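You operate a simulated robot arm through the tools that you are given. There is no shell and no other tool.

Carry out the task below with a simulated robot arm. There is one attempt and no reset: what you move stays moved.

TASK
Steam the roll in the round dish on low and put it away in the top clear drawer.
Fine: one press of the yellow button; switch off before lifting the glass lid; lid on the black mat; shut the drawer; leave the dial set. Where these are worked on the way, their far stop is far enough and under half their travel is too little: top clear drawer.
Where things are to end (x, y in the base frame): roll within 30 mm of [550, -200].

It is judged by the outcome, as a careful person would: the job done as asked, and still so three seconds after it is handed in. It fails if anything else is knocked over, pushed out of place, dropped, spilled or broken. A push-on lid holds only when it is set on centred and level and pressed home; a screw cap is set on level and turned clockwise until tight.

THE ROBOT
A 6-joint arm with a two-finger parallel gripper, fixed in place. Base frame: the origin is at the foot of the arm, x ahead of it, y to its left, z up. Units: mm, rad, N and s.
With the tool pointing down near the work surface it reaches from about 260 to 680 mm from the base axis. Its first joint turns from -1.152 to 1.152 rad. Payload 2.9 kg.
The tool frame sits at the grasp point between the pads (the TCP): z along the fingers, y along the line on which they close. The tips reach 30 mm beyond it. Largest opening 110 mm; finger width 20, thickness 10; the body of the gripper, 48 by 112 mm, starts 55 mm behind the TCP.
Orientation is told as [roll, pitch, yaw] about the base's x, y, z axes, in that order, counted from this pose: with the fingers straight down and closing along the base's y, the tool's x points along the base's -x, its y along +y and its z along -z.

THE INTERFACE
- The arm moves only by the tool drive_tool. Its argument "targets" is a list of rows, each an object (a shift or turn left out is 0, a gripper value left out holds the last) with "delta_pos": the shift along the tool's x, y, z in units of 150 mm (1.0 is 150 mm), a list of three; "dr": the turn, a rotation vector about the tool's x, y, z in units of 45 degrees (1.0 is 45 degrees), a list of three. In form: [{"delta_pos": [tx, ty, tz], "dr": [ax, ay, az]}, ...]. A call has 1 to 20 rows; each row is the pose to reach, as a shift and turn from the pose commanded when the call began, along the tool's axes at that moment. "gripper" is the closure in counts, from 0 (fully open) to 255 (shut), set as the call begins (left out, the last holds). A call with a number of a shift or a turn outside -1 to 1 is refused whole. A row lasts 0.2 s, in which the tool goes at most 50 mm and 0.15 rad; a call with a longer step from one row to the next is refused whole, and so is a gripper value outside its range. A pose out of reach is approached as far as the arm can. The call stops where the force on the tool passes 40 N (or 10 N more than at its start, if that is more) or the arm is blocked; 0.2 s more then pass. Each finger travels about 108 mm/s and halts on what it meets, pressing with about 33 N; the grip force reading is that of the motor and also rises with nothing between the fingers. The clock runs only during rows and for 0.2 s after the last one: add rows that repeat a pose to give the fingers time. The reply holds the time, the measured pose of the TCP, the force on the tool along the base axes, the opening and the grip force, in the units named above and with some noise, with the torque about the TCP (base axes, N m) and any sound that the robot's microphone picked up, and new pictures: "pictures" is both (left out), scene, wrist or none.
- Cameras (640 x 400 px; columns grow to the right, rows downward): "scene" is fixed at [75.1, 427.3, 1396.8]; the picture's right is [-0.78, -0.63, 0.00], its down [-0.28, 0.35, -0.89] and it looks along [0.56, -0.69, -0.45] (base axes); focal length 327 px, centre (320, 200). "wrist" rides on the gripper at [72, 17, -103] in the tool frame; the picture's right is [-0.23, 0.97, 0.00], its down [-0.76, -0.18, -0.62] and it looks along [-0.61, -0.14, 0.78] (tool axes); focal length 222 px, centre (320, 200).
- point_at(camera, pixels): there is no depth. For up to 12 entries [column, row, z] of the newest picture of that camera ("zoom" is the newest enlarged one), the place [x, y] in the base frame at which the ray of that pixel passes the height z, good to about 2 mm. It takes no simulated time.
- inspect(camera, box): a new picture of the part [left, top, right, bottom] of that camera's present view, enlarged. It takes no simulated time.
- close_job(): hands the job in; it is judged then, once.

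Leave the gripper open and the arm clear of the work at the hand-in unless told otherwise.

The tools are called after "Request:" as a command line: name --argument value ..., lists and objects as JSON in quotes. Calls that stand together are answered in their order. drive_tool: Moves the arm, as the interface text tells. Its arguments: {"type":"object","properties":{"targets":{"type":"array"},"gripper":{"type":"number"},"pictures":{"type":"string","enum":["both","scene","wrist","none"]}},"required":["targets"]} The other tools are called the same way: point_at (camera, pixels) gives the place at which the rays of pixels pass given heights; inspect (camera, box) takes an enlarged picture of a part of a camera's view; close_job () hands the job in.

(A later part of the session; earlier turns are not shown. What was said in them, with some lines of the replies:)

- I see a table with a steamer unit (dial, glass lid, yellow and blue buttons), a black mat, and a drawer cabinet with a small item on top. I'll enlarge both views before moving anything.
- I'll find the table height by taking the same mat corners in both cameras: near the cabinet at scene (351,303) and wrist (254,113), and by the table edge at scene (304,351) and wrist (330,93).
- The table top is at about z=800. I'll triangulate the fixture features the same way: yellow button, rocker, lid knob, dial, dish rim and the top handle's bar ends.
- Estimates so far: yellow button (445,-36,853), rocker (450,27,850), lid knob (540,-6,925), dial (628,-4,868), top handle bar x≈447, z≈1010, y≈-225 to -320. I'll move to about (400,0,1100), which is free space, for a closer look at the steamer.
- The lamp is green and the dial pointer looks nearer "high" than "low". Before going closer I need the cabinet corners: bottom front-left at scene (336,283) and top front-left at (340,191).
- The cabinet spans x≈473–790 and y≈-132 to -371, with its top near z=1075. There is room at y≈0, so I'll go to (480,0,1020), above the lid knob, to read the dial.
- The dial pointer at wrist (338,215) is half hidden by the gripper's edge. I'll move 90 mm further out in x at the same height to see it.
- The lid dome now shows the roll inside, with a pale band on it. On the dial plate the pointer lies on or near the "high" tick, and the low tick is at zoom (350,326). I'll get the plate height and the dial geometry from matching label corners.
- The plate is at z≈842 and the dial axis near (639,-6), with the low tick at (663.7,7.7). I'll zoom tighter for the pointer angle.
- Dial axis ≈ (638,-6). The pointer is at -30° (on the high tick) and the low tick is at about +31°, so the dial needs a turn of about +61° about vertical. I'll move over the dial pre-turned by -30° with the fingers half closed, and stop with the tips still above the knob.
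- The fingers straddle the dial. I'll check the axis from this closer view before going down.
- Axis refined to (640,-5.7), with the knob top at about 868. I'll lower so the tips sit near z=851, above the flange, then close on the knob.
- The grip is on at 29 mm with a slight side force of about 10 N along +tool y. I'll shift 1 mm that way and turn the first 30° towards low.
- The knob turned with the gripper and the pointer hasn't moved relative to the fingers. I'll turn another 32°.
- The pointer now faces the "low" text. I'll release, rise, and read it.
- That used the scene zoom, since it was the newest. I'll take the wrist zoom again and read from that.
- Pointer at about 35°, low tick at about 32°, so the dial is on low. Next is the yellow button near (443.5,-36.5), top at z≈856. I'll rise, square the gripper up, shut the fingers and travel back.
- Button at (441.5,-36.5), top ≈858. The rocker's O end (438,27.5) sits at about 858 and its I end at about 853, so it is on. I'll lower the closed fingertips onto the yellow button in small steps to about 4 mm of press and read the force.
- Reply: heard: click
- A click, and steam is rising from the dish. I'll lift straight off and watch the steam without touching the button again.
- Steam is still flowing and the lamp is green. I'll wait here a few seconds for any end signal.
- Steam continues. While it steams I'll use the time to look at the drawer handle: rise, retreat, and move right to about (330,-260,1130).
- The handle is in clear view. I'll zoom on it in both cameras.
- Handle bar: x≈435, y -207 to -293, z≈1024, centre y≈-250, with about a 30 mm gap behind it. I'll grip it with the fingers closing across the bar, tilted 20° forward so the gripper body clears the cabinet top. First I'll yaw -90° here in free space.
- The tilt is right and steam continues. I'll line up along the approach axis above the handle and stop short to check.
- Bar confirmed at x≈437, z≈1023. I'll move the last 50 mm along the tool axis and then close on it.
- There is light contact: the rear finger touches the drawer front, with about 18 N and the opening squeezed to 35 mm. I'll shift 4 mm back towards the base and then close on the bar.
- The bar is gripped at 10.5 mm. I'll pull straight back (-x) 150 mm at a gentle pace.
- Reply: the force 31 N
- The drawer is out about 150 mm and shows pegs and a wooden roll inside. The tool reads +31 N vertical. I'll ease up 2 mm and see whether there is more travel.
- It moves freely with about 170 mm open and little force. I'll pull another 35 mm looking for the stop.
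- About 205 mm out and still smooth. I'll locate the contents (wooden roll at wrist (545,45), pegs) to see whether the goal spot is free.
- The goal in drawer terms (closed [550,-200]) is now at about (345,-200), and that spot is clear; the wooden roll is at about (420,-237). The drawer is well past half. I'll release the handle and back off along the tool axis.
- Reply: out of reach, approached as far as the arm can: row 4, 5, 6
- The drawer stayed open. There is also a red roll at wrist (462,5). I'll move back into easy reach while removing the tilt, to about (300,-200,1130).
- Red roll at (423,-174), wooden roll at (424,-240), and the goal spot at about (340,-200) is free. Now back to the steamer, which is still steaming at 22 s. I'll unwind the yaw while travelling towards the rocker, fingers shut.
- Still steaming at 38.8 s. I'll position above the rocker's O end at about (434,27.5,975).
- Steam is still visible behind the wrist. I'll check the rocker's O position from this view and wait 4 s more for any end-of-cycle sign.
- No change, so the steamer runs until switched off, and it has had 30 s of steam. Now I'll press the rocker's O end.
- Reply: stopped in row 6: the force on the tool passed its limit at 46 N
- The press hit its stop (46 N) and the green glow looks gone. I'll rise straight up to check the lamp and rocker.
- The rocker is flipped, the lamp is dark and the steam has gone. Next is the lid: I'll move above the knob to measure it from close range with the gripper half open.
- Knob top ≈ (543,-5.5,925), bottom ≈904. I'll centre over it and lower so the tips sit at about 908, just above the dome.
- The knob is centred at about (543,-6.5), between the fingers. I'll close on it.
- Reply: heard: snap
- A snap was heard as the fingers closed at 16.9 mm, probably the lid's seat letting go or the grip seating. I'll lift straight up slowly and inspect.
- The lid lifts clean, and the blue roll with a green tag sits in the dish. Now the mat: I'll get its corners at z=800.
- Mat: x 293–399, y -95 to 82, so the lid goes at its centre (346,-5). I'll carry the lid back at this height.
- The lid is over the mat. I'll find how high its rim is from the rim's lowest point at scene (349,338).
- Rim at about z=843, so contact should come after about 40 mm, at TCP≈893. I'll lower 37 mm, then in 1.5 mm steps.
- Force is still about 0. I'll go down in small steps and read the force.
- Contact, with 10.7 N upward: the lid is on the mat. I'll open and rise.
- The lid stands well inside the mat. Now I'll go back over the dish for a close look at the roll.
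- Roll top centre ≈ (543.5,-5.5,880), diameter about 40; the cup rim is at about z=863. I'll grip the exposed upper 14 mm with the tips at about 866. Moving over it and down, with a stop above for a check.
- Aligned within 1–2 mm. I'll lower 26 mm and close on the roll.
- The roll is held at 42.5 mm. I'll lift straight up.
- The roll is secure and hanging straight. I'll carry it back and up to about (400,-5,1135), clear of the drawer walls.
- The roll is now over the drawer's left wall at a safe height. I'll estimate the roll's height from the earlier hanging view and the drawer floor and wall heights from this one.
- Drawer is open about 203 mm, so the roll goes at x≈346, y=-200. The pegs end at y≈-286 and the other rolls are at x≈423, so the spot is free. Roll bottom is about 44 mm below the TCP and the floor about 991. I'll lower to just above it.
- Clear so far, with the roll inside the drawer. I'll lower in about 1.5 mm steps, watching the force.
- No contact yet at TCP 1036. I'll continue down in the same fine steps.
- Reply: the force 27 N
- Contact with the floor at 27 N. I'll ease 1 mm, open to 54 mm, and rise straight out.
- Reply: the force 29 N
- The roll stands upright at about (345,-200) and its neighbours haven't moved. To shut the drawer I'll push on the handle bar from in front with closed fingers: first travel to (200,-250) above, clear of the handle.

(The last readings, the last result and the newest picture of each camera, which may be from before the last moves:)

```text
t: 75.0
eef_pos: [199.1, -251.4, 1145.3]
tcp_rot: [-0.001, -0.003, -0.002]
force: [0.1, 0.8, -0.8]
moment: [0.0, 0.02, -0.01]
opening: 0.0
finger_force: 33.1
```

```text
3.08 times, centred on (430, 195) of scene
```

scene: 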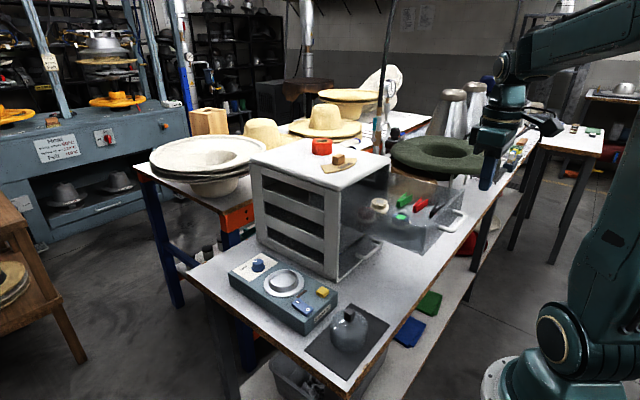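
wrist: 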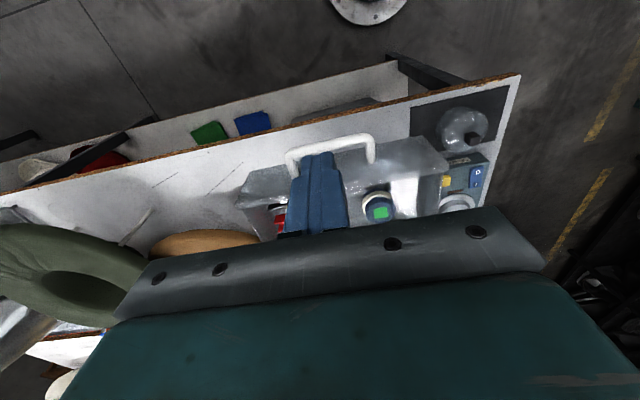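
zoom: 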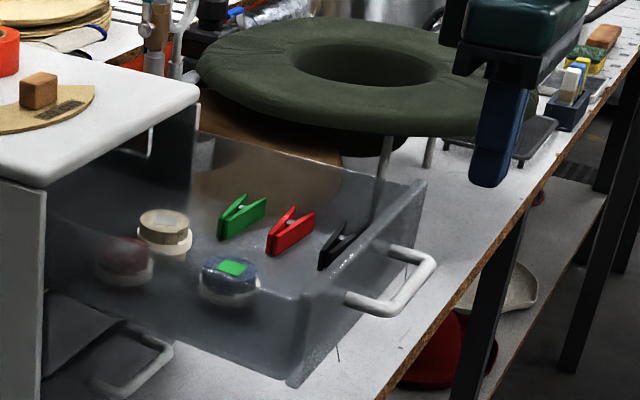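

The fingers will come down at x 190–210, clear of the bar at about 230. I'll lower to TCP 1040.

Request:
drive_tool --targets '[{"delta_pos": [0, 0, 0.25]}, {"delta_pos": [0, 0, 0.5]}, {"delta_pos": [0, 0, 0.7]}, {"delta_pos": [0, 0, 0.7]}]'

Request:
inspect --camera "scene" --box '[350, 130, 510, 260]'

```text
t: 76.0
eef_pos: [200.0, -252.6, 1038.2]
tcp_rot: [0.001, -0.004, 0.002]
force: [0.7, 0.5, 0.6]
moment: [0.03, 0.03, 0.01]
opening: 0.0
finger_force: 32.5
```

scene: 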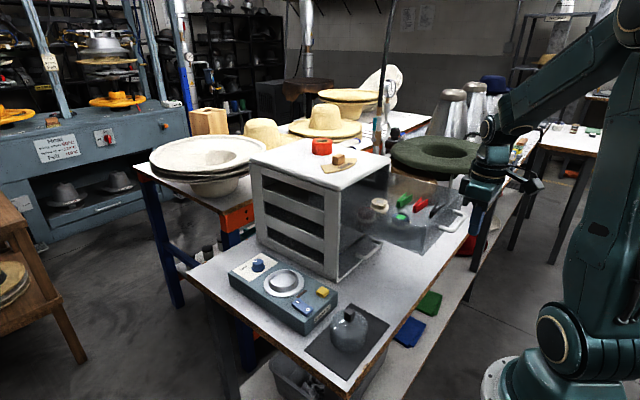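
wrist: 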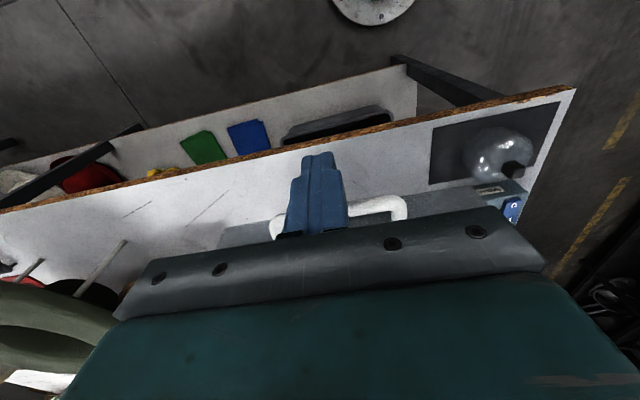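

```text
3.08 times, centred on (430, 195) of scene
```

zoom: 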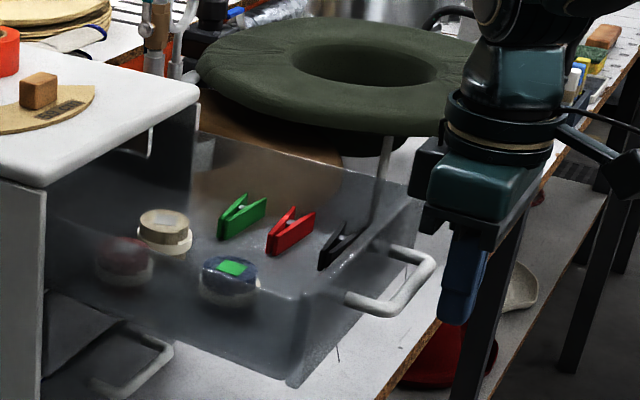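

The finger faces the middle of the bar. I'll push +x at about 60 mm/s for the first 144 mm.

Request:
drive_tool --targets '[{"delta_pos": [-0.06, 0, 0]}, {"delta_pos": [-0.12, 0, 0]}, {"delta_pos": [-0.17, 0, 0]}, {"delta_pos": [-0.22, 0, 0]}, {"delta_pos": [-0.28, 0, 0]}, {"delta_pos": [-0.35, 0, 0]}, {"delta_pos": [-0.43, 0, 0]}, {"delta_pos": [-0.51, 0, 0]}, {"delta_pos": [-0.59, 0, 0]}, {"delta_pos": [-0.67, 0, 0]}, {"delta_pos": [-0.75, 0, 0]}, {"delta_pos": [-0.83, 0, 0]}, {"delta_pos": [-0.9, 0, 0]}, {"delta_pos": [-0.96, 0, 0]}]'

Request:
inspect --camera "scene" --box '[320, 130, 480, 260]'

```text
t: 79.0
eef_pos: [344.0, -250.7, 1037.8]
tcp_rot: [0.0, -0.003, 0.001]
force: [-0.2, -0.1, -1.8]
moment: [0.0, 0.01, 0.01]
opening: 0.1
finger_force: 33.0
```

scene: 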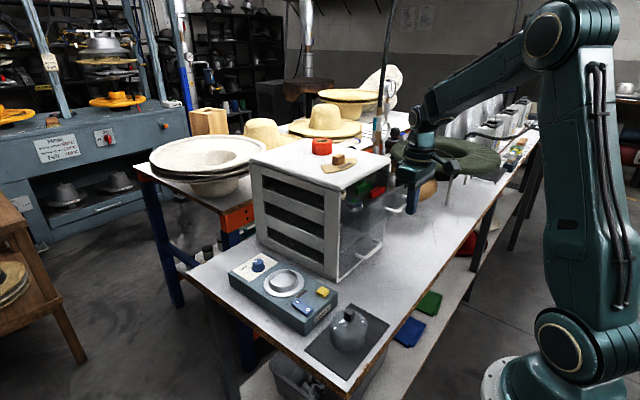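
wrist: 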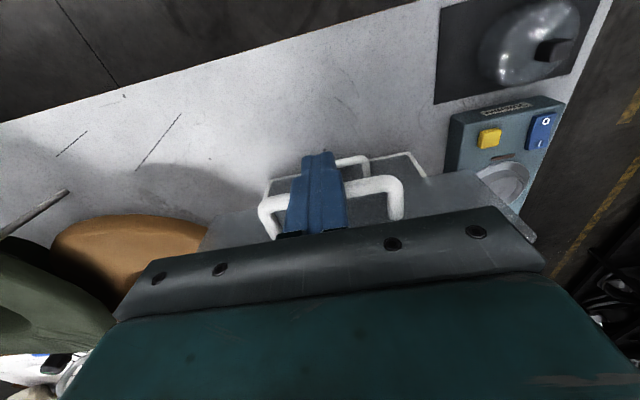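

```text
3.08 times, centred on (400, 195) of scene
```

zoom: 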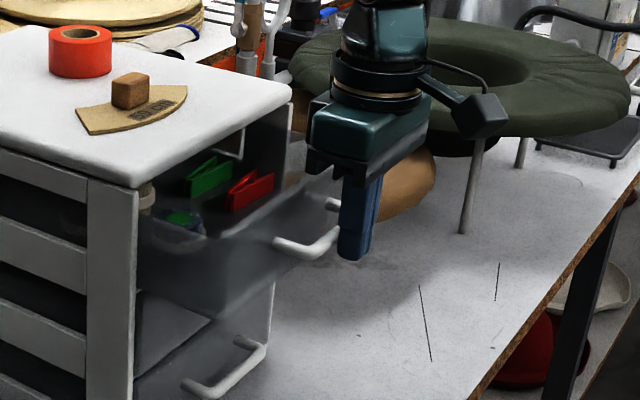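

The drawer slides well and the roll stays upright. Next is the final ~78 mm, slower at the end; contact with the stop will show as force.

Request:
drive_tool --targets '[{"delta_pos": [-0.06, 0, 0]}, {"delta_pos": [-0.12, 0, 0]}, {"delta_pos": [-0.18, 0, 0]}, {"delta_pos": [-0.24, 0, 0]}, {"delta_pos": [-0.3, 0, 0]}, {"delta_pos": [-0.36, 0, 0]}, {"delta_pos": [-0.4, 0, 0]}, {"delta_pos": [-0.43, 0, 0]}, {"delta_pos": [-0.46, 0, 0]}, {"delta_pos": [-0.48, 0, 0]}, {"delta_pos": [-0.5, 0, 0]}, {"delta_pos": [-0.515, 0, 0]}, {"delta_pos": [-0.53, 0, 0]}]'

Request:
inspect --camera "scene" --box '[310, 130, 440, 260]'

```text
t: 81.8
eef_pos: [421.3, -250.0, 1038.5]
tcp_rot: [0.004, 0.004, -0.006]
force: [-28.8, -0.1, 7.4]
moment: [0.16, 0.35, 0.03]
opening: 0.0
finger_force: 32.9
```

scene: 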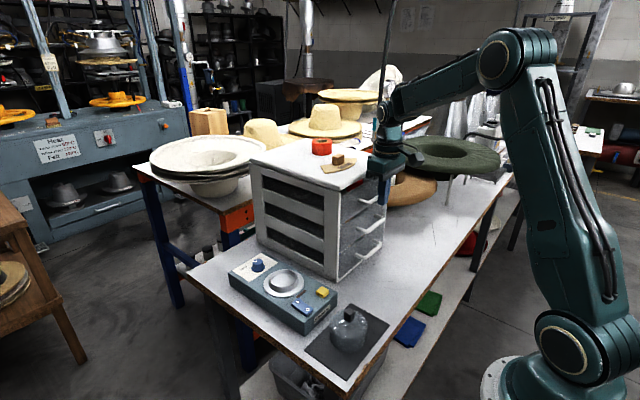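
wrist: 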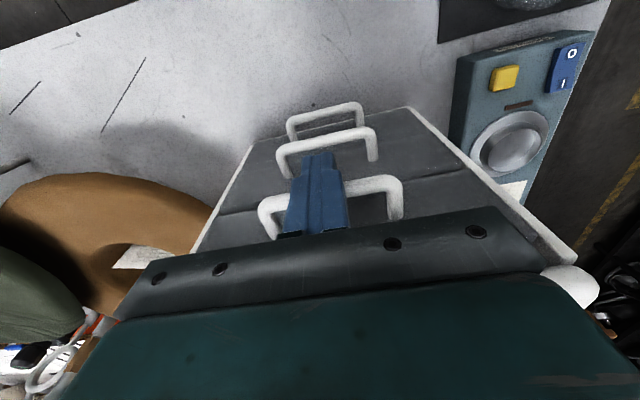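

```text
3.08 times, centred on (375, 195) of scene
```

zoom: 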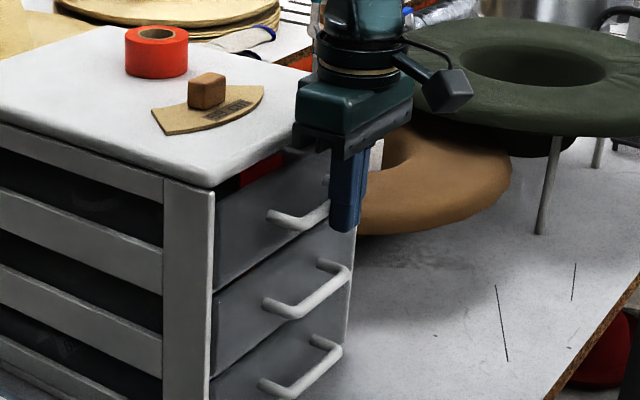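

28.8 N against the stop, and the top handle lines up with the two below: the drawer is shut. I'll back off in -x, rise, and open the gripper.

Request:
drive_tool --targets '[{"delta_pos": [0.1, 0, 0]}, {"delta_pos": [0.35, 0, 0]}, {"delta_pos": [0.6, 0, -0.1]}, {"delta_pos": [0.7, 0.1, -0.35]}, {"delta_pos": [0.7, 0.3, -0.6]}, {"delta_pos": [0.7, 0.5, -0.8]}, {"delta_pos": [0.7, 0.7, -1.0]}, {"delta_pos": [0.7, 0.7, -1.0]}]' --gripper 255

Request:
drive_tool --targets '[{}, {}, {}, {}, {}, {}]' --gripper 0

Request:
inspect --camera "scene" --box '[310, 130, 440, 260]'

Request:
inspect --camera "scene" --box '[225, 240, 395, 390]'

Request:
inspect --camera "wrist" --box '[150, 0, 450, 240]'

```text
t: 83.6
eef_pos: [316.1, -146.2, 1190.3]
tcp_rot: [0.0, -0.004, 0.0]
force: [-0.3, -0.9, -0.4]
moment: [0.0, -0.02, 0.02]
opening: 0.1
finger_force: 32.7
```

scene: 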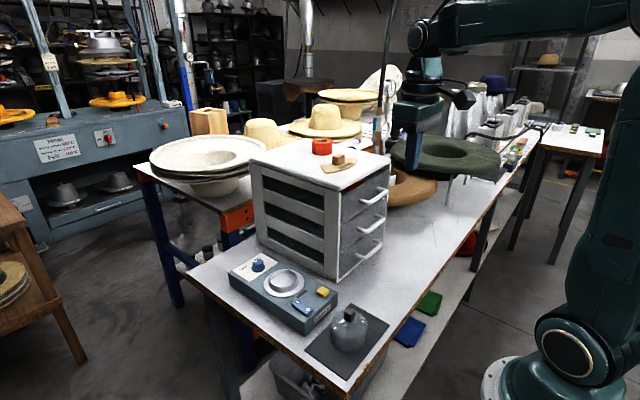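
wrist: 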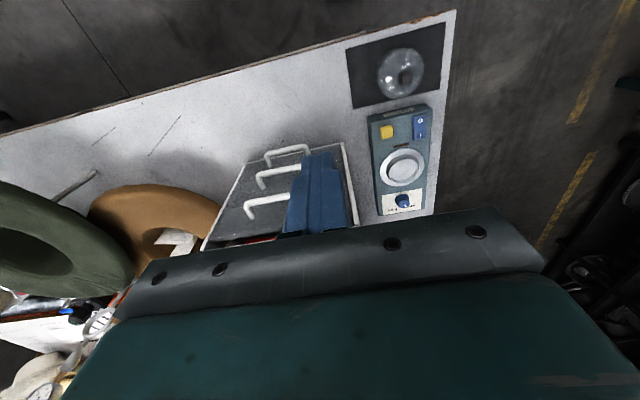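

```text
t: 85.0
eef_pos: [316.5, -146.8, 1190.0]
tcp_rot: [0.002, -0.003, 0.001]
force: [-0.6, 1.2, 0.1]
moment: [0.02, -0.04, 0.01]
opening: 110.0
finger_force: 0.0
```

scene: 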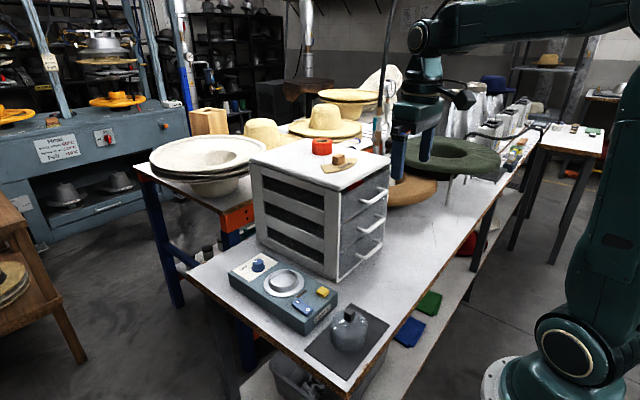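
wrist: 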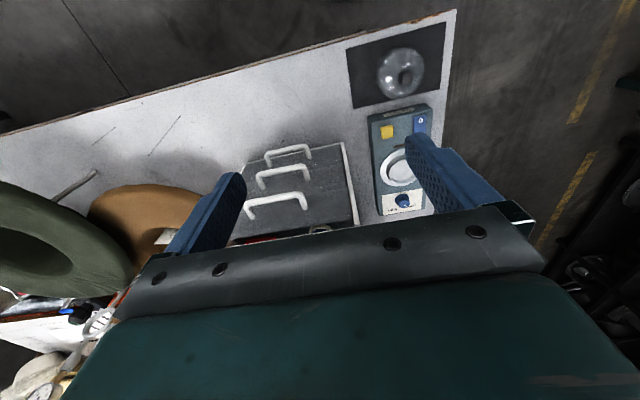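

```text
3.08 times, centred on (375, 195) of scene
```

zoom: 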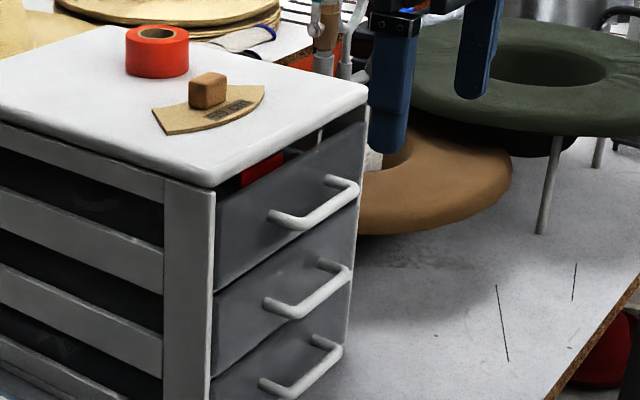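

```text
2.67 times, centred on (310, 315) of scene
```

zoom: 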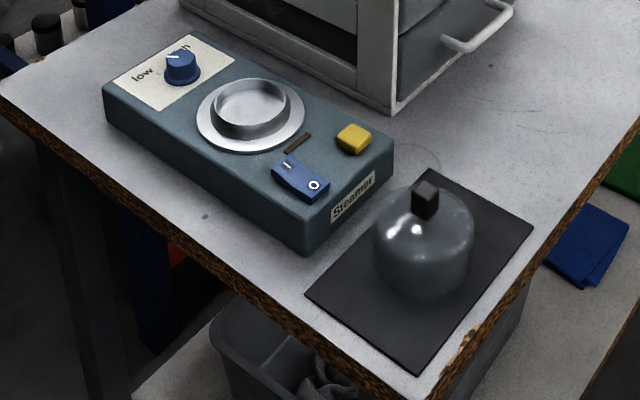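

```text
1.67 times, centred on (300, 120) of wrist
```

zoom: 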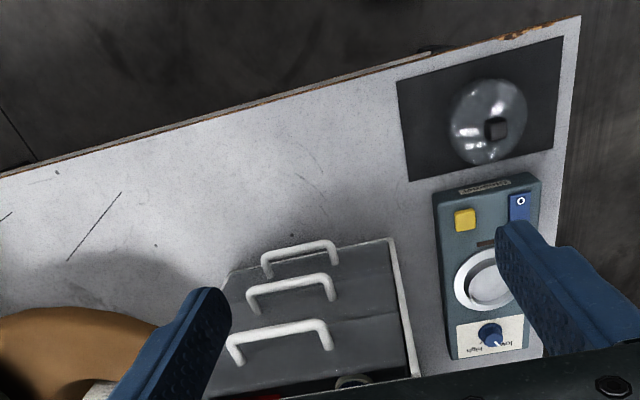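

The drawer is shut, the lid is on the mat, the dial is on low and the switch is off. I'll take one more look through the gap above the drawer to see that the roll didn't slide.

Request:
inspect --camera "wrist" --box '[240, 190, 380, 250]'

Request:
inspect --camera "scene" --box '[325, 160, 385, 210]'

```text
4.57 times, centred on (310, 220) of wrist
```

zoom: 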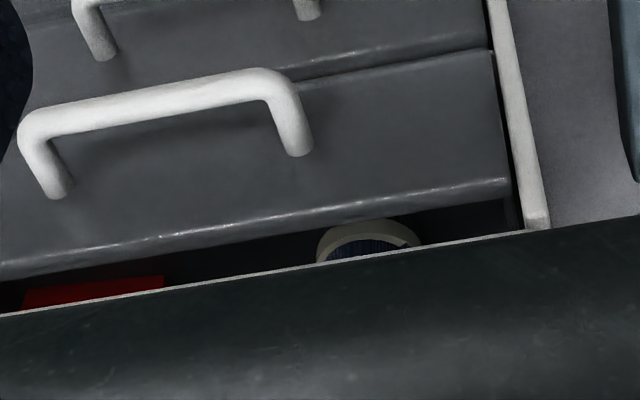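

```text
8.00 times, centred on (355, 185) of scene
```

zoom: 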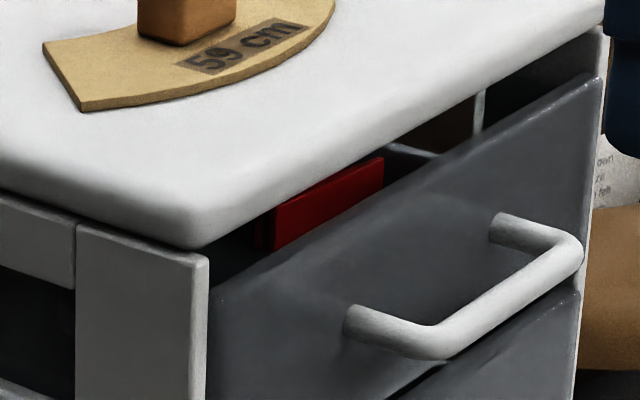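

Request:
point_at --camera "wrist" --pixels '[[319.2, 224.8, 1000], [319.2, 224.8, 1008], [309.4, 230.5, 1005], [332, 227, 1005]]'

```text
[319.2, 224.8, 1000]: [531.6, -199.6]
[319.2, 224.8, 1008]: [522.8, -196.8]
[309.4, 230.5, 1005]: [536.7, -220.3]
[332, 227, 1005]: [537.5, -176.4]
```

The roll's band front is at about (527,-198), so its centre is at about (548,-198), within a few mm of [550,-200]. The gripper is open and the arm is clear, so I'm handing in.

Request:
close_job

```text
The job is handed in.
```

The roll was steamed on low and put away in the top clear drawer, and I've handed the job in. The hand-in reply didn't include a verdict.

- **Steaming:** I turned the dial from high to low and pressed the yellow button once, with a single click. It steamed for about 30 seconds. There was no end signal, so I chose when to stop.
- **Switch-off:** I pressed the rocker to off, and the lamp and steam stopped before I touched the lid. The dial is still on low.
- **Lid:** It is standing on the black mat. I heard a snap as the gripper closed on its knob. The lid lifted off cleanly and I saw no damage.
- **Roll:** It stands upright with its centre at about [548, -198], within a few mm of the target. I estimated that through the gap above the closed drawer.
- **Drawer:** I pulled it out about 205 mm without reaching its far stop, then pushed it shut against its stop. The pegs and the two other rolls were in place before I closed it. Once it was shut I couldn't see the other rolls.

The gripper is open and the arm is clear of the work.
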